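You operate a simulated robot arm through the tools that you are given. There is no shell and no other tool. Be economical: measure what you need, move in short steps, check, and stop when the job is done.

You are at the controls of a simulated two-armed robot. One attempt, no reset.

TASK
Pick up the channel with black handle with one hand, pass it to the other hand and put it on the top of small steel table. Set down upright: channel with black handle.

The check looks at the end state, three seconds after you hand in, the way a careful person would. Anything else that was tipped, shoved, dropped, spilled or broken makes it a failure.

THE ROBOT
Two 7-joint arms with two-finger parallel grippers on one trunk, on a base that drives. Base frame: it is fixed to the floor where the robot stands at the start and does not move with it; the origin is under the middle of the robot, x ahead of it, y to its left, z up; the surface under the hand at the start is at about z = 860. Units: mm, degrees, N and s.
The left shoulder is at the start at [20, 170, 1178], the right one opposite. With the tool pointing down near the work surface each hand reaches from about 200 to 680 mm from the robot's upright axis, wherever it stands, measured 20 degrees to its own side. Places, roughly: top of small steel table [-1600, -2200, 700]. Payload 3.8 kg a hand.
The TCP of each hand is the grasp point between the finger pads, 30 mm short of the fingertips. In the tool frame z runs along the fingers and y along their closing line. The gripper opens to 110 mm. The fingers are 20 mm wide and 10 mm thick; the gripper's body (48 by 112 mm) begins 55 mm behind the TCP.
Orientation is that of the tool frame in the base frame, as [roll, pitch, yaw] about the fixed x, y, z axes, in that order (R = Rz(yaw) Ry(pitch) Rx(roll)). With the fingers straight down and closing along the base's y, the tool's x points along the base's -x, its y along +y and its z along -z.

THE INTERFACE
- The arms move only by the tool nudge_tool. It takes "left_motion", "right_motion" or both (then of equal length, played together; a hand with none holds still); each is a list of rows, each a list of 7 numbers: the shift along the tool's x, y, z in mm, then the turn, a rotation vector about the tool's x, y, z in degrees, then the opening, from 0 (shut) to 1 (fully open). In form: [[dx, dy, dz, wx, wy, wz, hand], ...]. A call has 1 to 10 rows; each row shifts and turns the commanded pose from where the row before left it, along the tool's axes as they then stand. Rows are played at 5 a second. More than 50 mm and 8.6 degrees between two rows, or a gripper value outside its range, and nothing of the call is played. Where a pose cannot be reached the arm comes as near as it can. A force on the tool above 40 N (or 10 N above the force at the start of the call, whichever is more), or a blocked arm, ends the call early, and 0.2 s more pass. The fingers move at their own pace (about 72 mm/s each) and stop on an object; they squeeze with about 42 N. The grip force told is the motor's: it shows also when the fingers shut on nothing. Time passes only in rows, and 0.2 s behind the last, so rows that do not move let the fingers close. It gives the time, the measured TCP pose, the force on the tool (base axes), the opening and the grip force at its end, in the units of the frame above (readings bear some noise), with the torque about the TCP (base axes, N m) and any sound that the robot's microphone picked up.
- Cameras (640 x 400 px; columns grow to the right, rows downward): "scene" is now at [111.5, -26.7, 1343.6]; the picture's right is [-0.27, -0.96, 0.00], its down [-0.46, 0.13, -0.88] and it looks along [0.84, -0.24, -0.48] (base axes); focal length 291 px, centre (320, 200). "left" rides on the left gripper at [72, -17, -103] in its tool frame; the picture's right is [0.23, 0.97, 0.00], its down [-0.76, 0.18, -0.62] and it looks along [-0.61, 0.14, 0.78] (tool axes); focal length 222 px, centre (320, 200). "right" rides on the right gripper at [72, 17, -103] in its tool frame; the picture's right is [-0.23, 0.97, 0.00], its down [-0.76, -0.18, -0.62] and it looks along [-0.61, -0.14, 0.78] (tool axes); focal length 222 px, centre (320, 200). There is no depth. A picture from a camera that has moved, and an enlarged one, comes with that camera's place and axes in the base frame and with its lens. The place of the scene camera against the robot may be out by one fixed shift of up to 12 mm in any direction.
- capture(camera): a new picture of that camera. No time passes.
- move_column(by): slides the trunk up (or, below 0, down) by that many mm; the arms and the scene camera ride with it, the base frame stays. It gives what a move gives, with no picture.
- steer(legs): drives the robot by 1 to 6 legs, each [ahead, turn to the left] in mm and degrees, along the robot's own axes; the way and the turn of a leg run together, so that a leg with both is an arc; at most 1500 mm and 180 degrees a leg. The arms and the cameras ride along, it lands a little off, and it stops where it bumps. It gives what a move gives.
- pan_tilt(pan, tilt): turns the head with the scene camera to pan (to the left, within 80 degrees either way) and tilt (down, from -29 to 69), counted from straight ahead of the robot. It gives what a move gives.
- enlarge(camera, box): a new picture of the part [left, top, right, bottom] of that camera's present view, enlarged. No time passes.
- sign_off(): hands the job in; it is judged then, once.

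Go step by step. Nothing tells you exact positions but the pictures and the camera data: compare them with the known pose of the tool, close in by small moves and look again before you grip or let go. The budget is 120 turns and 92 pictures, counting those below and the enlarged ones. Unless the task says otherwise, let go and move clear before handing in, and close with one line.

The tools are called by a JSON object that holds its "method" and its "body". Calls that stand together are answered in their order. nudge_tool: Moves the arms, as the interface text tells. Its arguments: {"type":"object","properties":{"left_motion":{"type":"array","items":{"type":"array","items":{"type":"number"}}},"right_motion":{"type":"array","items":{"type":"array","items":{"type":"number"}}}},"required":[]} The other tools are called the same way: move_column (by) slides the trunk up or down; steer (legs) drives the base; pan_tilt (pan, tilt) turns the head that bears the scene camera; capture (camera) takes a picture; enlarge (camera, box) takes an enlarged picture of a part of a camera's view; sign_off () hands the job in.

At the start:

```text
time: 0.0
left_position: [481.8, 64.3, 1129.2]
left_orientation: [-180.0, 0.0, -179.9]
left_wrist_force: [-0.3, 0.5, -0.3]
left_ft_torque: [0.01, 0.0, 0.02]
left_gripper_width: 110.0
left_finger_force: 0.1
right_position: [467.3, -259.1, 1098.3]
right_orientation: [179.9, 0.1, -180.0]
right_wrist_force: [0.5, -0.1, 0.1]
right_ft_torque: [0.01, -0.02, -0.03]
right_gripper_width: 110.2
right_finger_force: 0.2
trunk travel left (down, up): [-275.0, 295.0]
robot x, y, heading: [-1.9, -2.0, 0.1]
head pan, tilt: [-15.7, 28.8]
```

scene: 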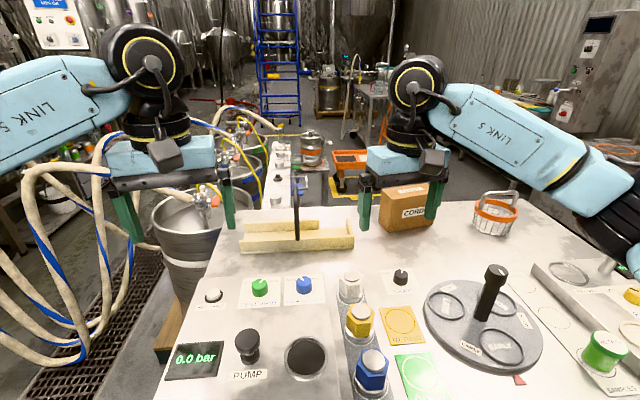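
right: 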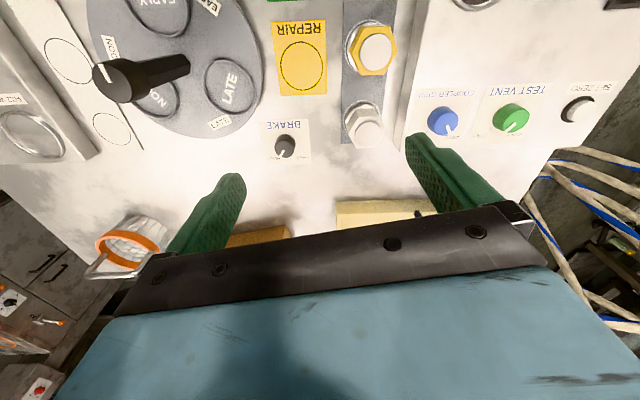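
left: 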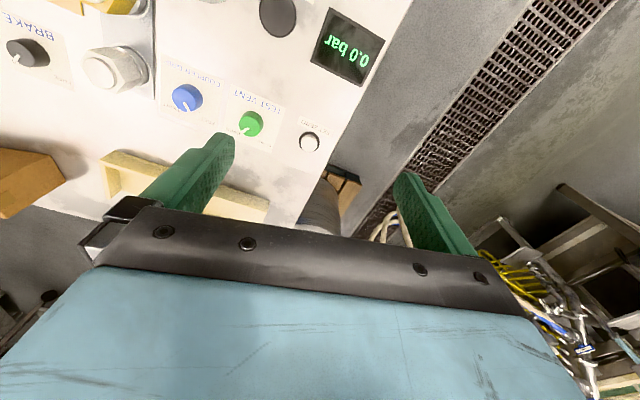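

The channel with the black arched handle is the cream trough near the far edge of the bench, around [730, -140]. I'll look at it closer first.

{"method": "enlarge", "body": {"camera": "scene", "box": [200, 160, 400, 285]}}

{"method": "pan_tilt", "body": {"pan": -10, "tilt": 60}}

{"method": "capture", "body": {"camera": "scene"}}

```text
3.20 times, centred on (300, 222) of scene
camera zoom: at [111.5, -26.7, 1343.6], right [-0.27, -0.96, 0.0], down [-0.46, 0.13, -0.88], along [0.84, -0.24, -0.48], focal length 932 px, centre (384, 128)
```

zoom: 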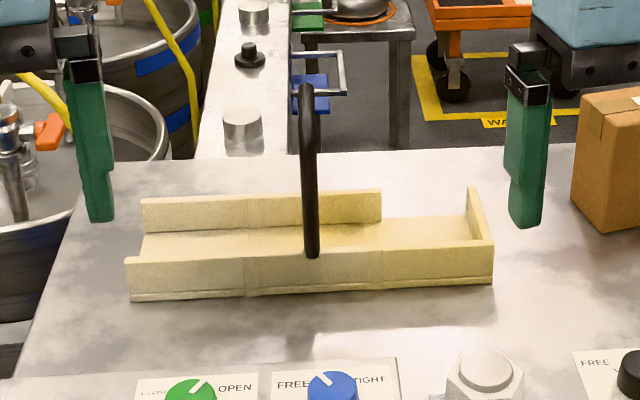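

```text
time: 1.0
left_position: [483.8, 64.8, 1129.8]
left_orientation: [-180.0, 0.0, -179.9]
left_wrist_force: [-0.2, -0.6, 0.2]
left_ft_torque: [0.02, -0.02, 0.04]
left_gripper_width: 109.9
left_finger_force: 0.1
right_position: [466.6, -259.3, 1099.3]
right_orientation: [180.0, -0.1, -180.0]
right_wrist_force: [0.1, -0.5, 0.1]
right_ft_torque: [-0.02, -0.04, -0.02]
right_gripper_width: 110.0
right_finger_force: 0.1
trunk travel left (down, up): [-275.0, 295.0]
robot x, y, heading: [-0.2, -0.5, 0.2]
head pan, tilt: [-10.0, 60.0]
```

```text
87 pictures are left
camera scene: at [89.7, -13.7, 1299.6], right [-0.17, -0.98, 0.0], down [-0.85, 0.15, -0.5], along [0.49, -0.09, -0.87], focal length 291 px, centre (320, 200)
```

scene: 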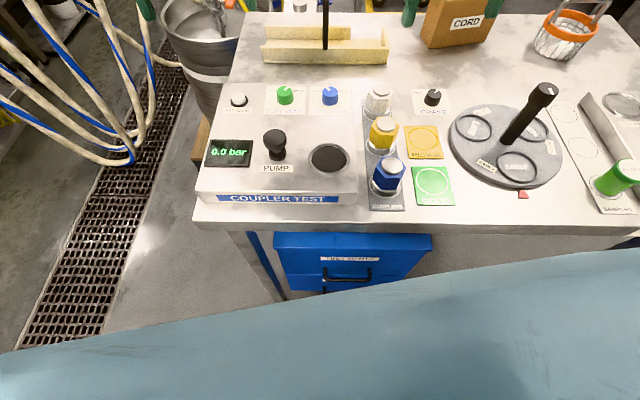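

The handle is an arch lying across the trough, thin along y. Its top is at about [745, -143, 1025], and the near leg is at x≈710 with the channel yawed about -11°. I'll bring the right hand in front of it, tilted forward, and take the near/top part of the handle; the left hand moves aside.

{"method": "nudge_tool", "body": {"right_motion": [[-25, 36, 0, 0, 0, 0, 1], [-25, 36, 0, 0, 0, 0, 1], [-25, 36, 0, 0, 0, 0, 1], [-25, 36, 0, 0, 0, 0, 1], [0, 0, 0, 0, 0, 5.7, 1], [0, 0, 0, 0, 0, 5.7, 1], [0, 0, 0, 0, -8.3, 0, 1], [0, 0, 0, 0, -8.3, 0, 1], [0, 0, 0, 0, -8.3, 0, 1], [0, 0, 0, 0, -8.3, 0, 1]], "left_motion": [[0, 35, 0, 0, 0, 0, 1], [0, 35, 0, 0, 0, 0, 1], [0, 35, 0, 0, 0, 0, 1], [0, 35, 0, 0, 0, 0, 1], [0, 0, 0, 0, 0, 0, 1], [0, 0, 0, 0, 0, 0, 1], [0, 0, 0, 0, 0, 0, 1], [0, 0, 0, 0, 0, 0, 1], [0, 0, 0, 0, 0, 0, 1], [0, 0, 0, 0, 0, 0, 1]]}}

{"method": "capture", "body": {"camera": "right"}}

{"method": "pan_tilt", "body": {"pan": -15, "tilt": 30}}

{"method": "capture", "body": {"camera": "scene"}}

```text
time: 3.2
left_position: [483.0, 204.9, 1129.0]
left_orientation: [180.0, -0.1, -179.9]
left_wrist_force: [1.1, 0.6, -0.7]
left_ft_torque: [0.0, 0.0, -0.01]
left_gripper_width: 109.7
left_finger_force: 0.1
right_position: [565.4, -115.0, 1098.4]
right_orientation: [179.9, 33.3, 168.5]
right_wrist_force: [0.1, -0.5, 0.7]
right_ft_torque: [0.02, -0.02, 0.05]
right_gripper_width: 110.1
right_finger_force: 0.0
trunk travel left (down, up): [-275.0, 295.0]
robot x, y, heading: [0.9, 2.0, -0.1]
head pan, tilt: [-10.0, 60.0]
```

```text
86 pictures are left
camera right: at [455.6, -75.6, 1146.9], right [0.38, 0.92, 0.13], down [0.25, -0.23, 0.94], along [0.89, -0.32, -0.32], focal length 222 px, centre (320, 200)
```

right: 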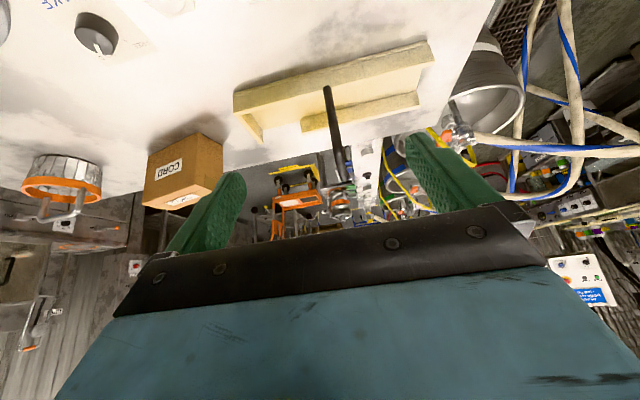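

```text
time: 4.1
left_position: [481.4, 205.0, 1128.7]
left_orientation: [-180.0, -0.1, -179.8]
left_wrist_force: [-0.9, 0.2, -0.1]
left_ft_torque: [-0.02, 0.0, 0.02]
left_gripper_width: 110.0
left_finger_force: 0.1
right_position: [566.8, -115.3, 1098.1]
right_orientation: [180.0, 33.2, 168.7]
right_wrist_force: [-0.4, 0.4, -0.3]
right_ft_torque: [0.0, 0.02, 0.01]
right_gripper_width: 109.8
right_finger_force: 0.1
trunk travel left (down, up): [-275.0, 295.0]
robot x, y, heading: [0.6, 0.5, 0.1]
head pan, tilt: [-15.0, 30.0]
```

```text
85 pictures are left
camera scene: at [111.4, -25.5, 1341.6], right [-0.26, -0.97, 0.0], down [-0.48, 0.13, -0.87], along [0.84, -0.22, -0.5], focal length 291 px, centre (320, 200)
```

scene: 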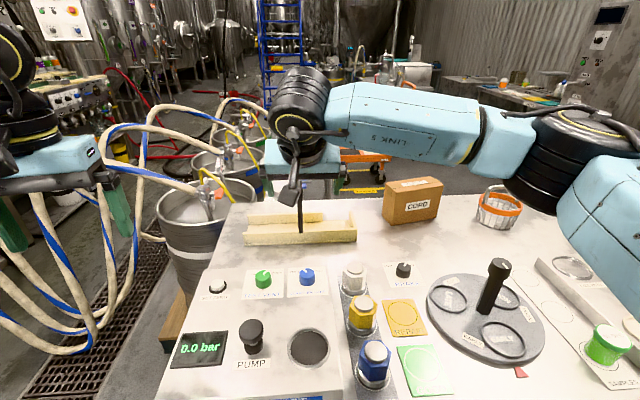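

The wrist view shows the handle well. I'll enlarge it to get its shape and height.

{"method": "enlarge", "body": {"camera": "right", "box": [220, 30, 450, 220]}}

{"method": "capture", "body": {"camera": "left"}}

```text
2.11 times, centred on (335, 125) of right
camera zoom: at [455.9, -75.8, 1147.0], right [0.38, 0.92, 0.12], down [0.26, -0.23, 0.94], along [0.89, -0.32, -0.32], focal length 468 px, centre (288, 358)
```

zoom: 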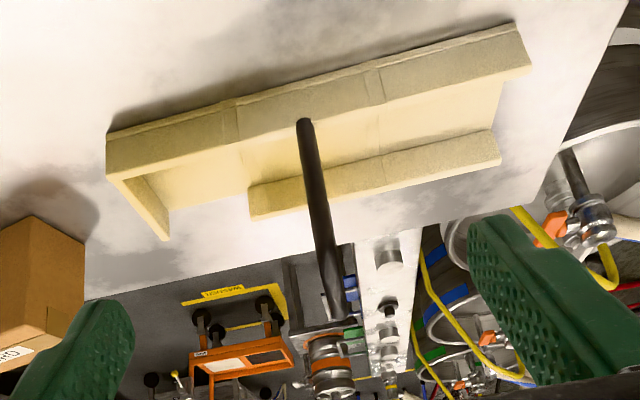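

```text
83 pictures are left
camera left: at [409.7, 187.0, 1231.0], right [-0.23, 0.97, 0.0], down [0.76, 0.18, 0.62], along [0.61, 0.14, -0.78], focal length 222 px, centre (320, 200)
```

left: 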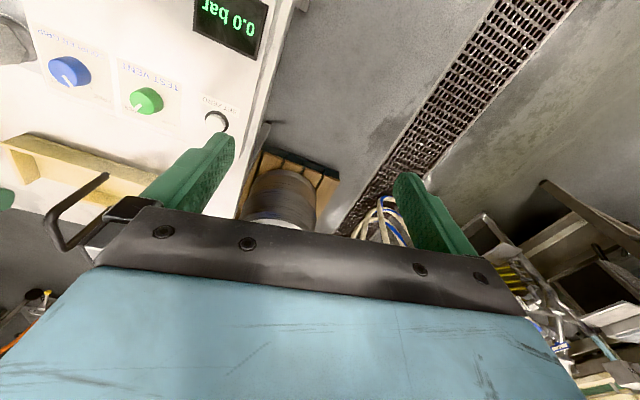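

{"method": "enlarge", "body": {"camera": "left", "box": [0, 110, 200, 270]}}

```text
2.50 times, centred on (100, 190) of left
camera zoom: at [409.7, 187.0, 1231.0], right [-0.23, 0.97, 0.0], down [0.76, 0.18, 0.62], along [0.61, 0.14, -0.78], focal length 555 px, centre (870, 225)
```

zoom: 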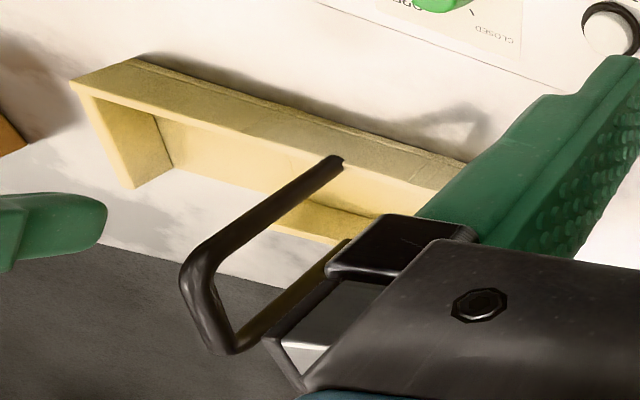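

The handle is a square bracket: legs at x≈706 and 777, top bar at z≈1005, direction about -11°. I'll tilt the right hand to 50° and stop 110 mm short of the near leg.

{"method": "nudge_tool", "body": {"right_motion": [[0, 0, 0, 0, -8.4, 0, 1], [0, 0, 0, 0, -8.4, 0, 1], [7.6, 3.4, 31, 0, 0, 0, 1], [7.6, 3.4, 31, 0, 0, 0, 1], [7.6, 3.4, 31, 0, 0, 0, 1]]}}

{"method": "capture", "body": {"camera": "right"}}

{"method": "capture", "body": {"camera": "left"}}

```text
time: 5.3
left_position: [482.8, 205.9, 1128.8]
left_orientation: [179.9, 0.0, -179.9]
left_wrist_force: [-0.1, -0.1, 0.4]
left_ft_torque: [0.0, 0.01, -0.01]
left_gripper_width: 109.9
left_finger_force: 0.1
right_position: [626.0, -116.9, 1020.5]
right_orientation: [-180.0, 50.0, 168.5]
right_wrist_force: [-0.2, 0.4, -0.6]
right_ft_torque: [-0.02, 0.02, -0.05]
right_gripper_width: 109.8
right_finger_force: 0.1
trunk travel left (down, up): [-275.0, 295.0]
robot x, y, heading: [1.7, 1.7, -0.1]
head pan, tilt: [-15.0, 30.0]
```

```text
81 pictures are left
camera right: at [505.8, -74.9, 1033.5], right [0.34, 0.93, 0.17], down [-0.02, -0.18, 0.98], along [0.94, -0.33, -0.04], focal length 222 px, centre (320, 200)
```

right: 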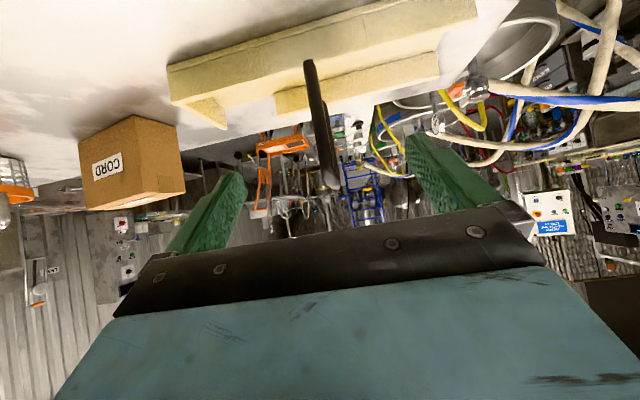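

```text
80 pictures are left
camera left: at [410.1, 187.1, 1230.8], right [-0.23, 0.97, 0.0], down [0.76, 0.18, 0.62], along [0.61, 0.14, -0.78], focal length 222 px, centre (320, 200)
```

left: 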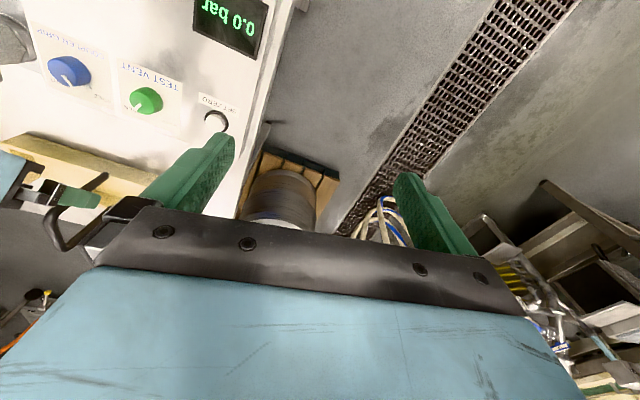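

Aligned laterally with the leg. Advancing to it.

{"method": "nudge_tool", "body": {"right_motion": [[0, 0, 27, 0, 0, 0, 1], [0, 0, 27, 0, 0, 0, 1], [0, 0, 27, 0, 0, 0, 1], [0, 0, 27, 0, 0, 0, 1]]}}

{"method": "capture", "body": {"camera": "right"}}

{"method": "enlarge", "body": {"camera": "left", "box": [0, 110, 200, 270]}}

```text
time: 6.3
left_position: [481.3, 205.2, 1128.1]
left_orientation: [180.0, 0.0, -179.9]
left_wrist_force: [0.7, 0.1, 0.4]
left_ft_torque: [0.01, 0.01, -0.02]
left_gripper_width: 109.7
left_finger_force: 0.1
right_position: [706.2, -132.1, 951.4]
right_orientation: [180.0, 50.0, 168.7]
right_wrist_force: [0.8, 0.4, -0.4]
right_ft_torque: [0.04, 0.02, -0.02]
right_gripper_width: 109.9
right_finger_force: 0.0
trunk travel left (down, up): [-275.0, 295.0]
robot x, y, heading: [-0.2, -1.6, -0.1]
head pan, tilt: [-15.0, 30.0]
```

```text
79 pictures are left
camera right: at [587.3, -91.2, 964.0], right [0.33, 0.93, 0.17], down [-0.02, -0.18, 0.98], along [0.94, -0.33, -0.04], focal length 222 px, centre (320, 200)
```

right: 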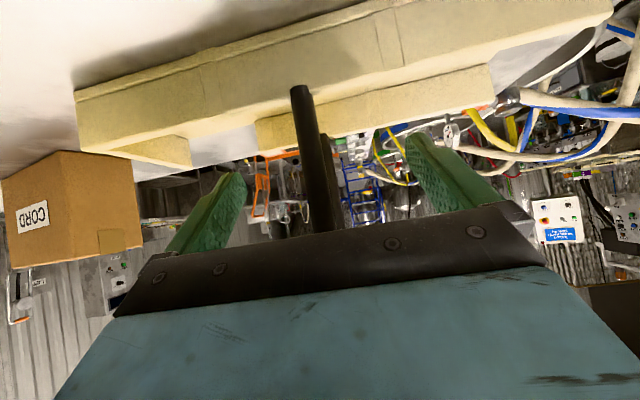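

```text
2.50 times, centred on (100, 190) of left
camera zoom: at [409.9, 187.2, 1230.8], right [-0.23, 0.97, 0.0], down [0.76, 0.18, 0.62], along [0.61, 0.14, -0.78], focal length 555 px, centre (870, 225)
```

zoom: 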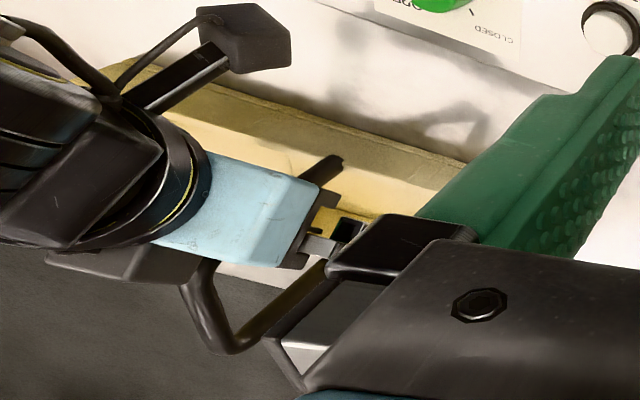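

The near leg is between the fingers. Closing the right hand.

{"method": "nudge_tool", "body": {"right_motion": [[0, 0, 0, 0, 0, 0, 0], [0, 0, 0, 0, 0, 0, 0], [0, 0, 0, 0, 0, 0, 0], [0, 0, 0, 0, 0, 0, 0], [0, 0, 0, 0, 0, 0, 0], [0, 0, 0, 0, 0, 0, 0]]}}

{"method": "capture", "body": {"camera": "right"}}

```text
time: 7.7
left_position: [483.0, 204.5, 1128.4]
left_orientation: [-179.9, 0.0, -180.0]
left_wrist_force: [-0.2, -0.4, 0.2]
left_ft_torque: [0.02, 0.0, 0.0]
left_gripper_width: 110.1
left_finger_force: 0.1
right_position: [706.7, -132.2, 950.9]
right_orientation: [180.0, 50.1, 168.6]
right_wrist_force: [-0.7, 0.1, 0.0]
right_ft_torque: [-0.02, -0.11, 0.01]
right_gripper_width: 12.0
right_finger_force: 42.4
trunk travel left (down, up): [-275.0, 295.0]
robot x, y, heading: [0.8, -1.8, -0.1]
head pan, tilt: [-15.0, 30.0]
```

```text
77 pictures are left
camera right: at [586.8, -91.4, 964.1], right [0.34, 0.93, 0.17], down [-0.02, -0.18, 0.98], along [0.94, -0.33, -0.04], focal length 222 px, centre (320, 200)
```

right: 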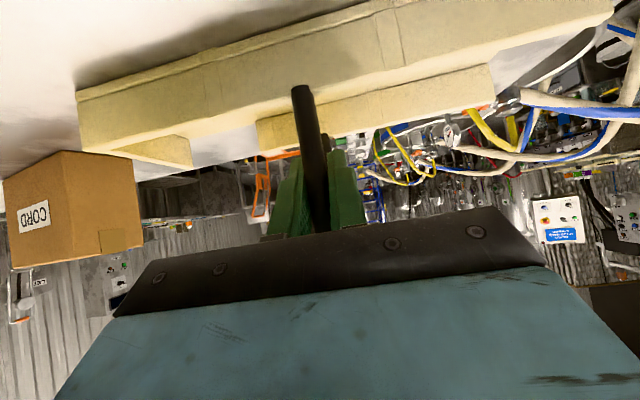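

Gripped at 12 mm. Lifting straight up gently.

{"method": "nudge_tool", "body": {"right_motion": [[-4, 0, -3.2, 0, 0, 0, 0], [-8, 0, -6.4, 0, 0, 0, 0], [-12, 0, -9.6, 0, 0, 0, 0], [-12, 0, -9.6, 0, 0, 0, 0], [-12, 0, -9.6, 0, 0, 0, 0], [-12, 0, -9.6, 0, 0, 0, 0], [0, 0, 0, 0, 0, 0, 0]]}}

{"method": "capture", "body": {"camera": "scene"}}

{"method": "capture", "body": {"camera": "right"}}

```text
time: 9.3
left_position: [481.9, 204.3, 1128.8]
left_orientation: [179.9, 0.0, -180.0]
left_wrist_force: [-0.5, -0.4, 0.7]
left_ft_torque: [-0.02, 0.01, 0.02]
left_gripper_width: 110.1
left_finger_force: 0.2
right_position: [706.8, -132.4, 1028.8]
right_orientation: [-180.0, 50.0, 168.6]
right_wrist_force: [-0.5, 0.3, -3.8]
right_ft_torque: [0.03, 0.1, 0.03]
right_gripper_width: 12.2
right_finger_force: 41.8
trunk travel left (down, up): [-275.0, 295.0]
robot x, y, heading: [-0.4, 0.9, 0.1]
head pan, tilt: [-15.0, 30.0]
```

```text
76 pictures are left
camera scene: at [111.9, -25.6, 1341.6], right [-0.26, -0.97, 0.0], down [-0.48, 0.13, -0.87], along [0.84, -0.22, -0.5], focal length 291 px, centre (320, 200)
```

scene: 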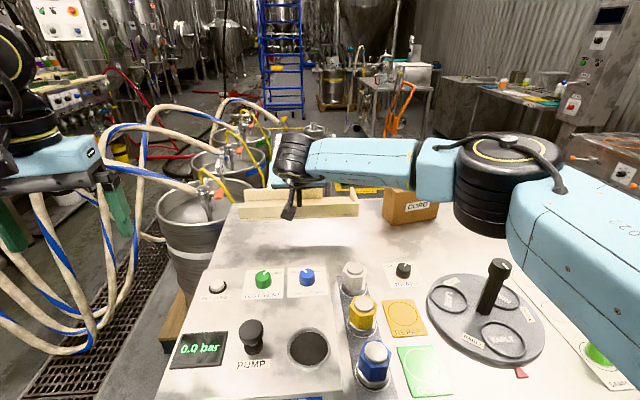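

```text
75 pictures are left
camera right: at [588.3, -91.1, 1041.5], right [0.34, 0.93, 0.17], down [-0.02, -0.18, 0.98], along [0.94, -0.33, -0.04], focal length 222 px, centre (320, 200)
```

right: 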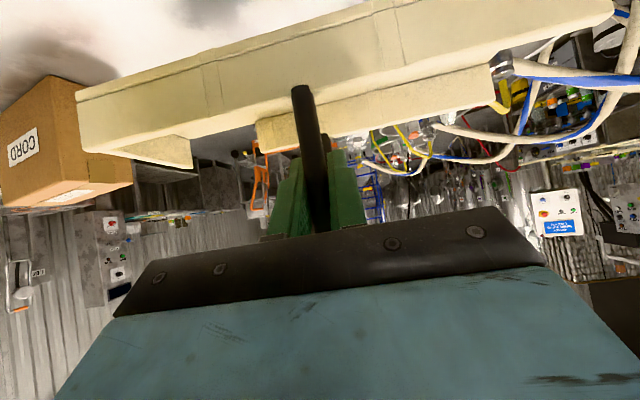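

The channel is held level and clear of the bench (~0.4 kg). I'll bring it in to a handover place in front of the robot, while the left hand rises and lines up.

{"method": "nudge_tool", "body": {"right_motion": [[0, 2.8, -21, 0, 0, 0, 0], [10.3, 2.8, -21, 0, 0, 0, 0], [10.3, 2.8, -21, 0, 0, 0, 0], [10.3, 2.8, -21, 0, 0, 0, 0], [10.3, 2.8, -21, 0, 0, 0, 0], [10.3, 2.8, -21, 0, 0, 0, 0], [10.3, 2.8, -21, 0, 0, 0, 0], [10.3, 2.8, -21, 0, 0, 0, 0], [10.3, 2.8, -21, 0, 0, 0, 0], [15, 2.8, -21, 0, 0, 0, 0]], "left_motion": [[0, 0, -11, 0, 0, 1.14, 1], [0, 0, -11, 0, 0, 1.14, 1], [0, 0, -11, 0, 0, 1.14, 1], [0, 0, -11, 0, 0, 1.14, 1], [0, 0, -11, 0, 0, 1.14, 1], [0, 0, -11, 0, 0, 1.14, 1], [0, 0, -11, 0, 0, 1.14, 1], [0, 0, -11, 0, 0, 1.14, 1], [0, 0, -11, 0, 0, 1.14, 1], [0, 0, -11, 0, 0, 1.14, 1]]}}

{"method": "capture", "body": {"camera": "scene"}}

{"method": "capture", "body": {"camera": "left"}}

```text
time: 11.5
left_position: [482.4, 205.8, 1239.9]
left_orientation: [180.0, 0.0, 168.6]
left_wrist_force: [0.4, 0.3, 0.3]
left_ft_torque: [0.02, 0.0, -0.02]
left_gripper_width: 110.1
left_finger_force: 0.1
right_position: [492.6, -60.8, 1089.7]
right_orientation: [-179.9, 50.0, 168.6]
right_wrist_force: [-0.5, -0.3, -4.3]
right_ft_torque: [0.05, 0.1, 0.01]
right_gripper_width: 12.5
right_finger_force: 42.4
trunk travel left (down, up): [-275.0, 295.0]
robot x, y, heading: [2.5, -3.0, 0.1]
head pan, tilt: [-15.0, 30.0]
```

```text
74 pictures are left
camera scene: at [111.1, -25.4, 1341.7], right [-0.26, -0.97, 0.0], down [-0.48, 0.13, -0.87], along [0.84, -0.22, -0.5], focal length 291 px, centre (320, 200)
```

scene: 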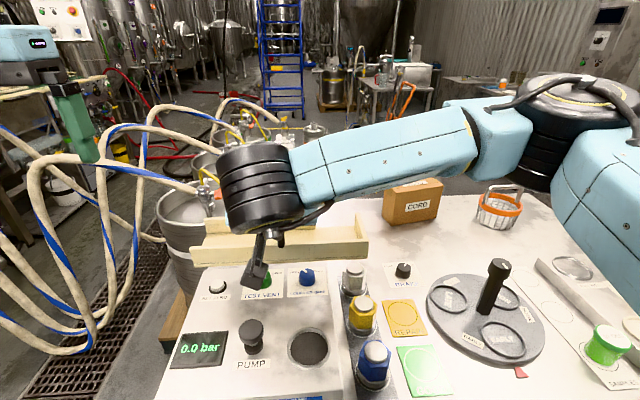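

```text
73 pictures are left
camera left: at [407.6, 201.6, 1341.5], right [-0.03, 1.0, 0.0], down [0.78, 0.02, 0.62], along [0.62, 0.02, -0.78], focal length 222 px, centre (320, 200)
```

left: 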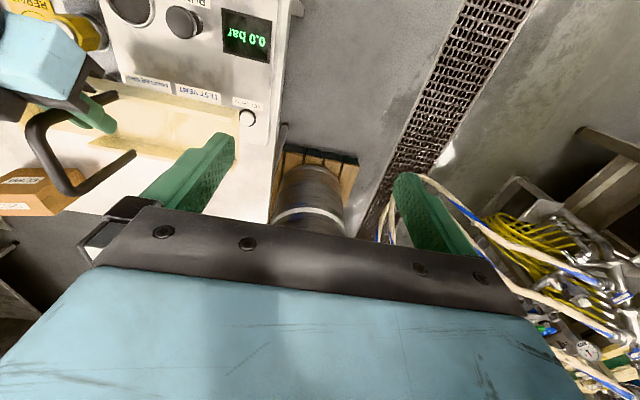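

The bar to take is now at about [540, -70, 1143]. I'll tip the left hand slightly away from the right wrist and bring it over the bar, keeping it well above.

{"method": "nudge_tool", "body": {"left_motion": [[0, 0, 0, 0, 8.5, 0, 1], [0, 0, 0, 0, 8.5, 0, 1], [-19.1, -37.1, -5.8, 0, 0, 0, 1], [-19.1, -37.1, -5.8, 0, 0, 0, 1], [-19.1, -37.1, -5.8, 0, 0, 0, 1], [-19.1, -37.1, -5.8, 0, 0, 0, 1]]}}

{"method": "capture", "body": {"camera": "left"}}

{"method": "capture", "body": {"camera": "scene"}}

```text
time: 12.9
left_position: [504.2, 50.0, 1225.3]
left_orientation: [-179.9, -16.9, 168.6]
left_wrist_force: [-0.1, -0.2, 0.4]
left_ft_torque: [0.04, 0.0, 0.01]
left_gripper_width: 109.8
left_finger_force: 0.1
left hand out of reach, approached as far as the arm can: row 5, 6
right_position: [493.5, -61.6, 1087.7]
right_orientation: [179.9, 50.2, 168.6]
right_wrist_force: [0.0, -0.4, -4.1]
right_ft_torque: [0.01, 0.14, 0.03]
right_gripper_width: 12.0
right_finger_force: 42.1
trunk travel left (down, up): [-275.0, 295.0]
robot x, y, heading: [-4.2, 3.6, 0.3]
head pan, tilt: [-15.0, 30.0]
```

```text
72 pictures are left
camera left: at [462.7, 40.5, 1342.6], right [-0.02, 1.0, 0.07], down [0.93, -0.01, 0.37], along [0.37, 0.07, -0.92], focal length 222 px, centre (320, 200)
```

left: 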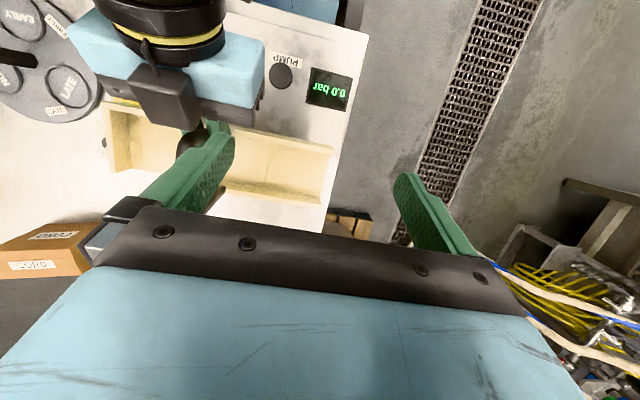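

```text
71 pictures are left
camera scene: at [111.6, -26.6, 1341.6], right [-0.26, -0.97, 0.0], down [-0.48, 0.13, -0.87], along [0.84, -0.22, -0.5], focal length 291 px, centre (320, 200)
```

scene: 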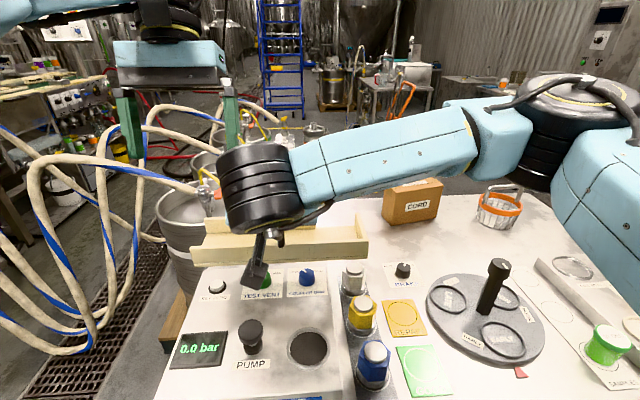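

The left hand ran out of reach there, so I'll bring the channel closer to the robot, further left and a bit lower.

{"method": "nudge_tool", "body": {"right_motion": [[17.7, 16, -13.3, 0, 0, 0, 0], [17.7, 16, -13.3, 0, 0, 0, 0], [17.7, 16, -13.3, 0, 0, 0, 0], [17.7, 16, -13.3, 0, 0, 0, 0], [17.7, 16, -13.3, 0, 0, 0, 0]]}}

{"method": "capture", "body": {"camera": "left"}}

{"method": "capture", "body": {"camera": "scene"}}

```text
time: 14.1
left_position: [503.0, 51.7, 1223.9]
left_orientation: [-179.9, -16.9, 168.7]
left_wrist_force: [-1.2, 0.0, -0.4]
left_ft_torque: [-0.02, 0.02, 0.02]
left_gripper_width: 109.9
left_finger_force: 0.2
right_position: [403.4, 40.2, 1063.4]
right_orientation: [-180.0, 50.1, 168.6]
right_wrist_force: [0.3, 0.0, -3.1]
right_ft_torque: [0.03, 0.12, -0.01]
right_gripper_width: 12.2
right_finger_force: 42.1
trunk travel left (down, up): [-275.0, 295.0]
robot x, y, heading: [2.1, -0.3, -0.2]
head pan, tilt: [-15.0, 30.0]
```

```text
70 pictures are left
camera left: at [462.5, 42.9, 1342.6], right [-0.02, 1.0, 0.07], down [0.93, 0.0, 0.37], along [0.37, 0.07, -0.93], focal length 222 px, centre (320, 200)
```

left: 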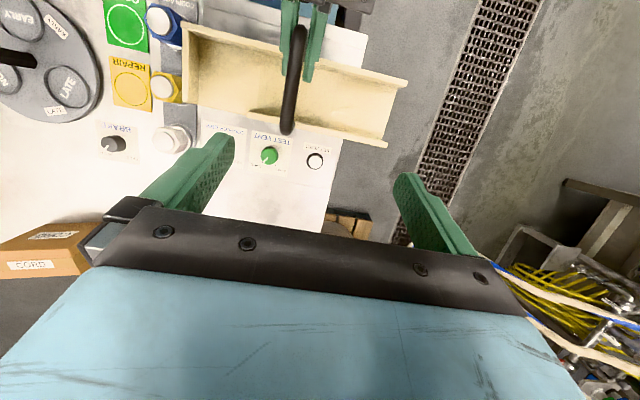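

```text
69 pictures are left
camera scene: at [111.3, -24.7, 1341.7], right [-0.26, -0.97, 0.0], down [-0.48, 0.13, -0.87], along [0.84, -0.22, -0.5], focal length 291 px, centre (320, 200)
```

scene: 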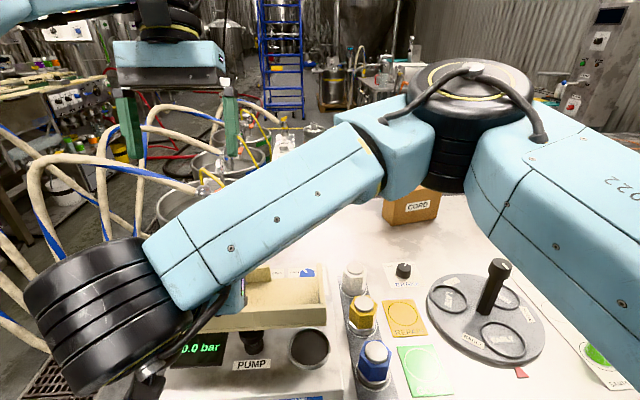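

Now the bar is in clear view of the left camera, at about [450, 29, 1117] mid-bar. Moving the left hand over it, staying above.

{"method": "nudge_tool", "body": {"left_motion": [[7.3, -16, 20, 0, 0, 0, 1], [7.3, -16.7, 20, 0, 0, 0, 1], [0, 0, 0, 0, 0, 0, 1]]}}

{"method": "capture", "body": {"camera": "left"}}

```text
time: 14.9
left_position: [473.1, 23.0, 1190.7]
left_orientation: [180.0, -17.0, 168.7]
left_wrist_force: [-0.9, 0.4, -0.2]
left_ft_torque: [-0.03, 0.03, -0.01]
left_gripper_width: 109.9
left_finger_force: 0.0
right_position: [404.5, 38.3, 1063.1]
right_orientation: [-179.9, 50.1, 168.6]
right_wrist_force: [0.8, -0.4, -4.1]
right_ft_torque: [0.06, 0.12, 0.02]
right_gripper_width: 12.5
right_finger_force: 41.8
trunk travel left (down, up): [-275.0, 295.0]
robot x, y, heading: [-0.5, 0.9, 0.0]
head pan, tilt: [-15.0, 30.0]
```

```text
68 pictures are left
camera left: at [430.9, 14.4, 1308.5], right [-0.02, 1.0, 0.07], down [0.93, 0.0, 0.37], along [0.37, 0.07, -0.93], focal length 222 px, centre (320, 200)
```

left: 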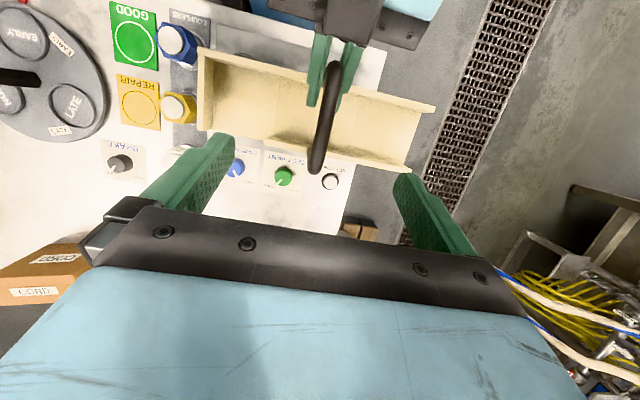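

{"method": "nudge_tool", "body": {"left_motion": [[0, 0.5, 25, 0, 0, 0, 1], [0, 0.5, 25, 0, 0, 0, 1], [0, 0.5, 25, 0, 0, 0, 1]]}}

{"method": "capture", "body": {"camera": "left"}}

{"method": "capture", "body": {"camera": "right"}}

```text
time: 15.7
left_position: [450.6, 30.1, 1116.3]
left_orientation: [-179.9, -17.0, 168.6]
left_wrist_force: [-0.2, 0.5, 0.4]
left_ft_torque: [-0.02, 0.02, -0.02]
left_gripper_width: 109.8
left_finger_force: 0.0
right_position: [404.2, 39.2, 1063.7]
right_orientation: [180.0, 50.1, 168.6]
right_wrist_force: [-0.9, -0.3, -3.9]
right_ft_torque: [-0.01, 0.13, 0.01]
right_gripper_width: 12.2
right_finger_force: 42.0
trunk travel left (down, up): [-275.0, 295.0]
robot x, y, heading: [-0.3, -4.3, -0.0]
head pan, tilt: [-15.0, 30.0]
```

```text
67 pictures are left
camera left: at [410.4, 21.0, 1236.3], right [-0.02, 1.0, 0.07], down [0.93, 0.0, 0.37], along [0.37, 0.07, -0.93], focal length 222 px, centre (320, 200)
```

left: 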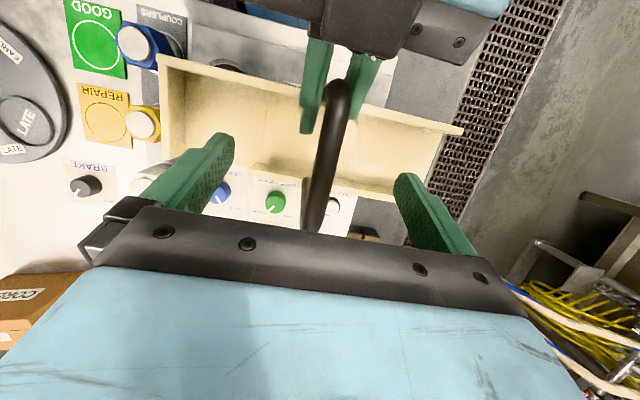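

```text
66 pictures are left
camera right: at [285.5, 80.6, 1076.4], right [0.34, 0.93, 0.17], down [-0.02, -0.18, 0.98], along [0.94, -0.33, -0.04], focal length 222 px, centre (320, 200)
```

right: 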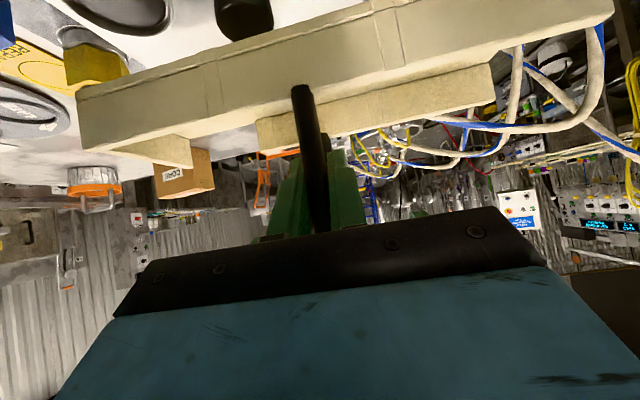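

The bar is between the left fingers. Closing the left hand.

{"method": "nudge_tool", "body": {"left_motion": [[0, 0, 0, 0, 0, 0, 0], [0, 0, 0, 0, 0, 0, 0], [0, 0, 0, 0, 0, 0, 0], [0, 0, 0, 0, 0, 0, 0], [0, 0, 0, 0, 0, 0, 0], [0, 0, 0, 0, 0, 0, 0]]}}

{"method": "capture", "body": {"camera": "left"}}

```text
time: 17.1
left_position: [451.3, 29.9, 1117.7]
left_orientation: [180.0, -17.0, 168.7]
left_wrist_force: [-0.6, -1.9, 0.2]
left_ft_torque: [-0.03, 0.05, 0.18]
left_gripper_width: 12.2
left_finger_force: 41.8
right_position: [403.8, 38.1, 1064.4]
right_orientation: [180.0, 50.0, 168.6]
right_wrist_force: [0.6, 2.0, -2.5]
right_ft_torque: [-0.06, 0.07, -0.06]
right_gripper_width: 12.2
right_finger_force: 42.2
trunk travel left (down, up): [-275.0, 295.0]
robot x, y, heading: [0.3, 0.5, -0.2]
head pan, tilt: [-15.0, 30.0]
```

```text
65 pictures are left
camera left: at [410.0, 20.3, 1236.6], right [-0.02, 1.0, 0.07], down [0.93, 0.0, 0.37], along [0.37, 0.07, -0.93], focal length 222 px, centre (320, 200)
```

left: 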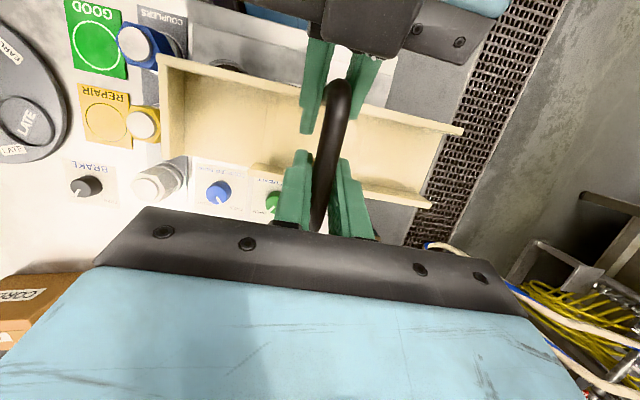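

Both hands hold it. Opening the right hand and backing it away.

{"method": "nudge_tool", "body": {"right_motion": [[0, 0, 0, 0, 0, 0, 0.5], [0, 0, 0, 0, 0, 0, 0.5], [0, 0, 0, 0, 0, 0, 0.5], [0, 0, -15, 0, 0, 0, 0.5], [0, 0, -25, 0, 0, 0, 0.5], [0, 0, -25, 0, 0, 0, 0.5], [0, 0, -25, 0, 0, 0, 0.5]]}}

{"method": "capture", "body": {"camera": "left"}}

{"method": "capture", "body": {"camera": "right"}}

```text
time: 18.7
left_position: [450.6, 30.5, 1117.5]
left_orientation: [180.0, -17.0, 168.6]
left_wrist_force: [-0.1, 0.1, 0.7]
left_ft_torque: [0.0, -0.07, 0.0]
left_gripper_width: 12.4
left_finger_force: 41.9
right_position: [336.9, 52.6, 1120.5]
right_orientation: [-179.9, 50.0, 168.6]
right_wrist_force: [-0.5, 0.9, 0.3]
right_ft_torque: [0.0, -0.01, 0.0]
right_gripper_width: 54.6
right_finger_force: 0.1
trunk travel left (down, up): [-275.0, 295.0]
robot x, y, heading: [3.2, -0.7, 0.1]
head pan, tilt: [-15.0, 30.0]
```

```text
64 pictures are left
camera left: at [409.6, 20.6, 1236.7], right [-0.02, 1.0, 0.07], down [0.93, 0.0, 0.37], along [0.37, 0.07, -0.93], focal length 222 px, centre (320, 200)
```

left: 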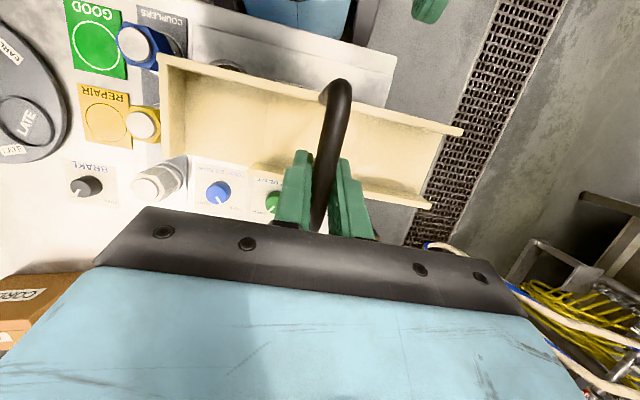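

```text
63 pictures are left
camera right: at [216.5, 93.8, 1134.3], right [0.34, 0.93, 0.17], down [-0.02, -0.18, 0.98], along [0.94, -0.33, -0.04], focal length 222 px, centre (320, 200)
```

right: 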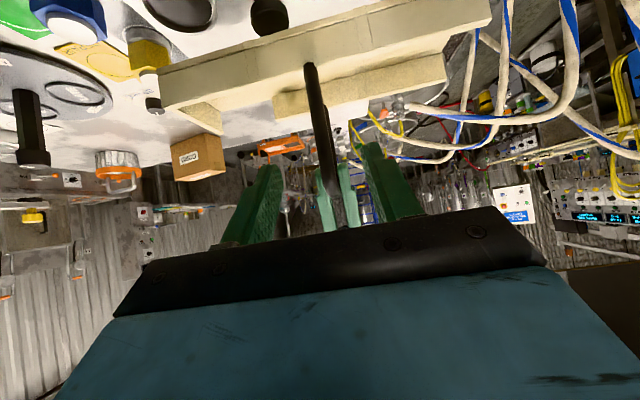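

The left hand alone holds the channel. Moving the right arm back to its own side.

{"method": "nudge_tool", "body": {"right_motion": [[0, -40, 0, 0, 0, 0, 0.5], [0, -40, 0, 0, 0, 0, 0.5], [0, -40, 0, 0, 0, 0, 0.5], [-12, -40, 0, 0, 0, 0, 0.5], [-12, -35, 0, 0, 8.3, 0, 0.5], [-12, -35, 0, 0, 8.3, 0, 0.5], [-12, -35, 0, 0, 8.3, 0, 0.5], [-12, -35, 0, 0, 8.3, 0, 0.5], [-12, -35, 0, 0, 8.3, 0, 0.5], [-12, -35, 0, 0, 8.3, 0, 0.5]]}}

{"method": "nudge_tool", "body": {"left_motion": [[-4, 0, -14, 0, 0, 0, 0], [-4, 0, -14, 0, 0, 0, 0], [0, 0, 0, 0, 0, 0, 0]]}}

{"method": "capture", "body": {"camera": "scene"}}

{"method": "capture", "body": {"camera": "left"}}

```text
time: 20.9
left_position: [451.3, 29.9, 1117.7]
left_orientation: [-180.0, -17.0, 168.7]
left_wrist_force: [-0.8, 0.0, -0.9]
left_ft_torque: [-0.03, -0.04, 0.01]
left_gripper_width: 12.2
left_finger_force: 42.1
right_position: [341.8, -313.2, 1170.3]
right_orientation: [-180.0, 0.1, 168.7]
right_wrist_force: [-0.5, 0.1, -0.1]
right_ft_torque: [0.0, -0.02, 0.01]
right_gripper_width: 54.9
right_finger_force: 0.0
right hand out of reach, approached as far as the arm can: row 4
trunk travel left (down, up): [-275.0, 295.0]
robot x, y, heading: [1.1, -1.4, 0.3]
head pan, tilt: [-15.0, 30.0]
```

```text
time: 21.7
left_position: [466.4, 26.2, 1142.1]
left_orientation: [-180.0, -16.9, 168.7]
left_wrist_force: [-0.5, 0.0, -4.0]
left_ft_torque: [-0.01, -0.04, 0.0]
left_gripper_width: 12.3
left_finger_force: 42.3
right_position: [341.5, -312.1, 1170.0]
right_orientation: [-180.0, 0.2, 168.6]
right_wrist_force: [0.6, 0.3, 0.1]
right_ft_torque: [-0.02, -0.01, 0.02]
right_gripper_width: 54.9
right_finger_force: 0.0
trunk travel left (down, up): [-275.0, 295.0]
robot x, y, heading: [-2.1, -0.9, -0.1]
head pan, tilt: [-15.0, 30.0]
```

```text
62 pictures are left
camera scene: at [111.6, -25.5, 1341.6], right [-0.26, -0.97, 0.0], down [-0.48, 0.13, -0.87], along [0.84, -0.22, -0.5], focal length 291 px, centre (320, 200)
```

scene: 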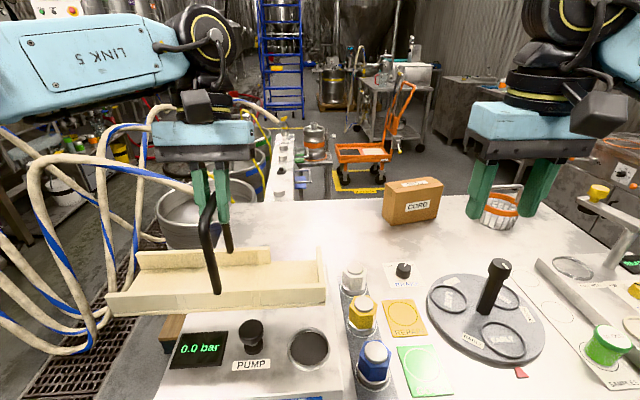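

```text
61 pictures are left
camera left: at [424.9, 17.1, 1260.8], right [-0.02, 1.0, 0.07], down [0.93, 0.0, 0.37], along [0.37, 0.07, -0.93], focal length 222 px, centre (320, 200)
```

left: 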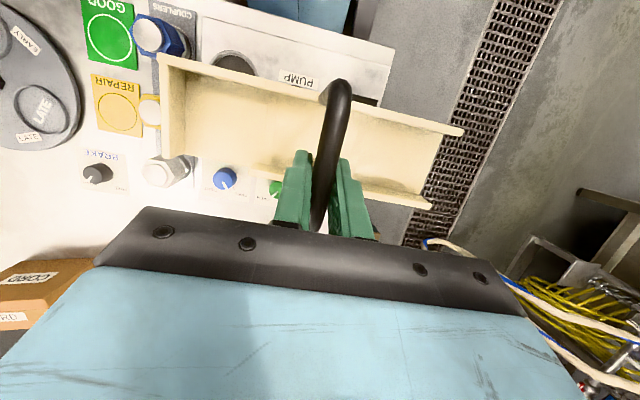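

The channel hangs safely in the left hand. Now I look to the right and around before driving.

{"method": "pan_tilt", "body": {"pan": -80, "tilt": 25}}

{"method": "capture", "body": {"camera": "scene"}}

{"method": "pan_tilt", "body": {"pan": 80, "tilt": 25}}

{"method": "capture", "body": {"camera": "scene"}}

```text
time: 23.1
left_position: [466.8, 26.9, 1142.1]
left_orientation: [179.9, -17.0, 168.6]
left_wrist_force: [0.2, -0.2, -3.5]
left_ft_torque: [0.01, -0.04, -0.01]
left_gripper_width: 11.9
left_finger_force: 41.8
right_position: [341.6, -313.0, 1170.0]
right_orientation: [-180.0, 0.3, 168.6]
right_wrist_force: [-0.3, 0.6, 0.6]
right_ft_torque: [0.04, 0.01, 0.02]
right_gripper_width: 54.9
right_finger_force: 0.0
trunk travel left (down, up): [-275.0, 295.0]
robot x, y, heading: [0.3, 1.5, 0.2]
head pan, tilt: [-80.0, 25.0]
```

```text
60 pictures are left
camera scene: at [40.3, -92.8, 1349.6], right [-0.98, -0.17, 0.0], down [-0.07, 0.42, -0.91], along [0.16, -0.89, -0.42], focal length 291 px, centre (320, 200)
```

scene: 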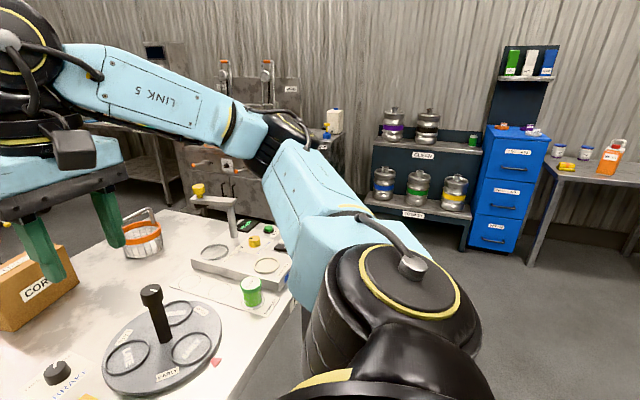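

```text
time: 25.5
left_position: [465.0, 27.0, 1141.4]
left_orientation: [179.9, -16.9, 168.8]
left_wrist_force: [0.2, -0.4, -3.5]
left_ft_torque: [-0.05, -0.06, 0.0]
left_gripper_width: 12.4
left_finger_force: 42.2
right_position: [342.1, -312.0, 1169.8]
right_orientation: [-180.0, 0.2, 168.6]
right_wrist_force: [0.6, -0.2, 0.4]
right_ft_torque: [0.0, -0.03, -0.01]
right_gripper_width: 54.8
right_finger_force: 0.2
trunk travel left (down, up): [-275.0, 295.0]
robot x, y, heading: [-0.4, 1.0, 0.1]
head pan, tilt: [80.0, 25.0]
```

```text
59 pictures are left
camera scene: at [40.3, 88.6, 1349.6], right [0.98, -0.17, 0.0], down [-0.07, -0.42, -0.91], along [0.16, 0.89, -0.42], focal length 291 px, centre (320, 200)
```

scene: 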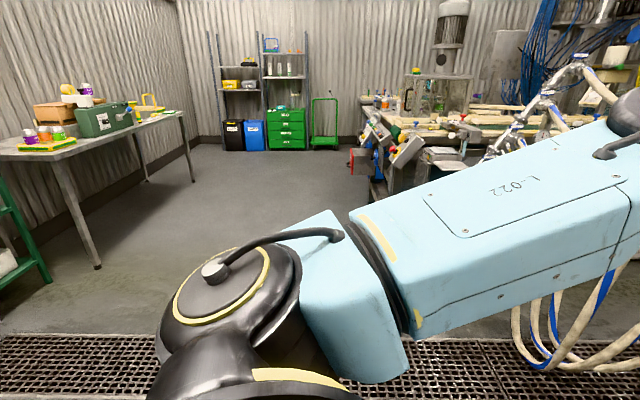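

The floor to the right is clear, and the steel table lies behind to the right. I'll raise the channel a bit more, back off from the bench, then turn right and look.

{"method": "nudge_tool", "body": {"left_motion": [[6, 0, -19, 0, 0, 0, 0], [6, 0, -19, 0, 0, 0, 0], [6, 0, -19, 0, 0, 0, 0], [0, 0, 0, 0, 0, 0, 0]]}}

{"method": "steer", "body": {"legs": [[-250, 0], [-250, 0]]}}

{"method": "pan_tilt", "body": {"pan": -80, "tilt": 20}}

{"method": "capture", "body": {"camera": "scene"}}

```text
time: 26.5
left_position: [466.0, 28.8, 1202.3]
left_orientation: [-179.9, -17.1, 168.8]
left_wrist_force: [-0.6, 0.0, -3.8]
left_ft_torque: [0.0, -0.05, 0.03]
left_gripper_width: 12.2
left_finger_force: 41.9
right_position: [342.5, -311.1, 1169.4]
right_orientation: [-179.9, 0.2, 168.6]
right_wrist_force: [-0.2, 0.4, 0.6]
right_ft_torque: [-0.03, 0.01, 0.01]
right_gripper_width: 55.1
right_finger_force: 0.2
trunk travel left (down, up): [-275.0, 295.0]
robot x, y, heading: [2.4, -2.0, -0.1]
head pan, tilt: [80.0, 25.0]
```

```text
time: 29.8
left_position: [-35.9, 26.1, 1201.6]
left_orientation: [180.0, -17.1, 168.6]
left_wrist_force: [-1.1, 0.6, -3.7]
left_ft_torque: [0.0, -0.06, 0.0]
left_gripper_width: 12.1
left_finger_force: 41.6
right_position: [-160.5, -312.0, 1171.2]
right_orientation: [-180.0, 0.2, 168.7]
right_wrist_force: [-0.1, -0.2, -0.2]
right_ft_torque: [-0.01, 0.0, -0.02]
right_gripper_width: 55.0
right_finger_force: 0.0
trunk travel left (down, up): [-275.0, 295.0]
robot x, y, heading: [-499.8, -0.5, 0.1]
head pan, tilt: [80.0, 25.0]
```

```text
time: 32.2
left_position: [-34.0, 27.0, 1201.4]
left_orientation: [-179.9, -17.0, 168.7]
left_wrist_force: [0.1, -0.1, -3.8]
left_ft_torque: [0.02, -0.05, -0.01]
left_gripper_width: 12.1
left_finger_force: 42.4
right_position: [-159.9, -311.7, 1170.7]
right_orientation: [180.0, 0.2, 168.7]
right_wrist_force: [-0.8, 0.0, -0.6]
right_ft_torque: [0.01, -0.01, 0.02]
right_gripper_width: 55.1
right_finger_force: 0.0
trunk travel left (down, up): [-275.0, 295.0]
robot x, y, heading: [-506.1, 1.7, 0.3]
head pan, tilt: [-80.0, 20.0]
```

```text
58 pictures are left
camera scene: at [-460.3, -94.1, 1357.7], right [-0.98, -0.17, 0.0], down [-0.06, 0.34, -0.94], along [0.16, -0.93, -0.34], focal length 291 px, centre (320, 200)
```

scene: 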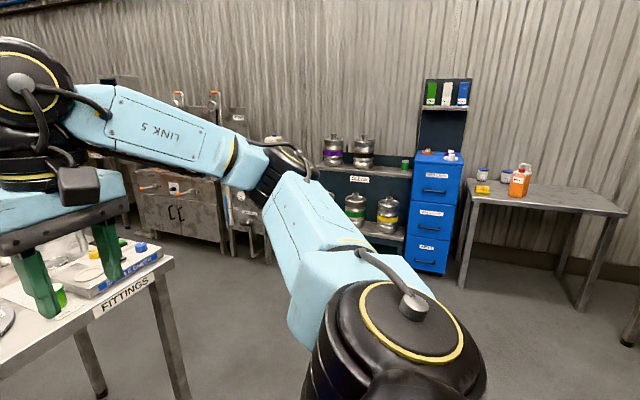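

The steel table is in view: near edge at y≈-1960, x from -1960 to -1130, with bottles on its left part; the right part is free. I'll turn right and look at what stands beyond it.

{"method": "steer", "body": {"legs": [[0, -90]]}}

{"method": "pan_tilt", "body": {"pan": -60, "tilt": 25}}

{"method": "capture", "body": {"camera": "scene"}}

{"method": "pan_tilt", "body": {"pan": -20, "tilt": 25}}

{"method": "capture", "body": {"camera": "scene"}}

```text
time: 36.4
left_position: [-467.6, -465.4, 1200.8]
left_orientation: [179.9, -17.0, 79.4]
left_wrist_force: [-0.6, -0.1, -3.6]
left_ft_torque: [-0.06, -0.04, -0.02]
left_gripper_width: 12.6
left_finger_force: 42.3
right_position: [-808.2, -345.4, 1170.5]
right_orientation: [-180.0, 0.3, 79.3]
right_wrist_force: [1.0, 0.0, 0.8]
right_ft_torque: [0.01, 0.01, 0.01]
right_gripper_width: 54.8
right_finger_force: 0.1
trunk travel left (down, up): [-275.0, 295.0]
robot x, y, heading: [-500.4, 1.1, -89.2]
head pan, tilt: [-80.0, 20.0]
```

```text
time: 37.3
left_position: [-467.4, -466.9, 1201.6]
left_orientation: [180.0, -17.0, 79.5]
left_wrist_force: [-0.1, 0.0, -3.9]
left_ft_torque: [-0.06, 0.01, 0.04]
left_gripper_width: 12.2
left_finger_force: 42.4
right_position: [-808.5, -346.1, 1170.3]
right_orientation: [179.9, 0.3, 79.2]
right_wrist_force: [0.4, -0.8, 0.1]
right_ft_torque: [0.0, -0.04, 0.0]
right_gripper_width: 55.2
right_finger_force: 0.0
trunk travel left (down, up): [-275.0, 295.0]
robot x, y, heading: [-500.5, 7.4, -89.2]
head pan, tilt: [-60.0, 25.0]
```

```text
57 pictures are left
camera scene: at [-576.8, -70.7, 1349.6], right [-0.51, 0.86, 0.0], down [0.36, 0.22, -0.91], along [-0.78, -0.46, -0.42], focal length 291 px, centre (320, 200)
```

scene: 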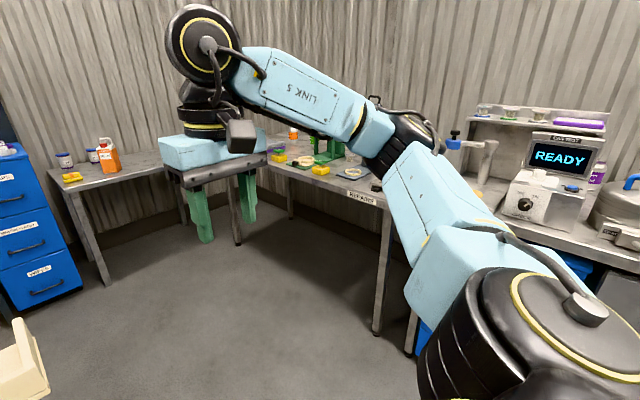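

```text
time: 38.3
left_position: [-467.4, -465.7, 1201.1]
left_orientation: [179.9, -16.9, 79.4]
left_wrist_force: [-1.7, -0.1, -3.3]
left_ft_torque: [-0.05, 0.0, 0.0]
left_gripper_width: 12.6
left_finger_force: 42.4
right_position: [-808.7, -345.4, 1169.6]
right_orientation: [180.0, 0.1, 79.3]
right_wrist_force: [0.0, 0.2, 0.2]
right_ft_torque: [-0.01, 0.02, 0.02]
right_gripper_width: 55.2
right_finger_force: 0.0
trunk travel left (down, up): [-275.0, 295.0]
robot x, y, heading: [-501.9, -0.7, -89.1]
head pan, tilt: [-20.0, 25.0]
```

```text
56 pictures are left
camera scene: at [-528.0, -110.7, 1349.6], right [-0.94, 0.33, 0.0], down [0.14, 0.4, -0.91], along [-0.3, -0.86, -0.42], focal length 291 px, centre (320, 200)
```

scene: 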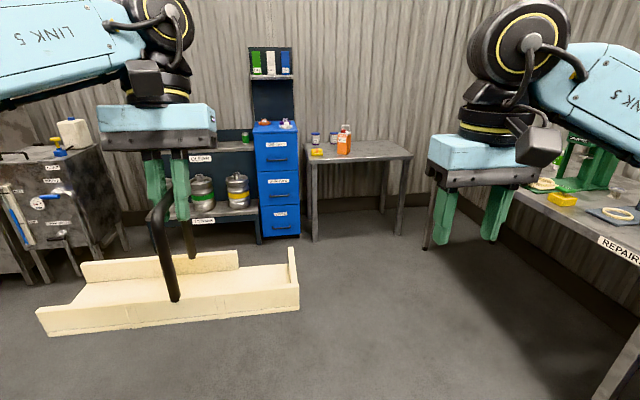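

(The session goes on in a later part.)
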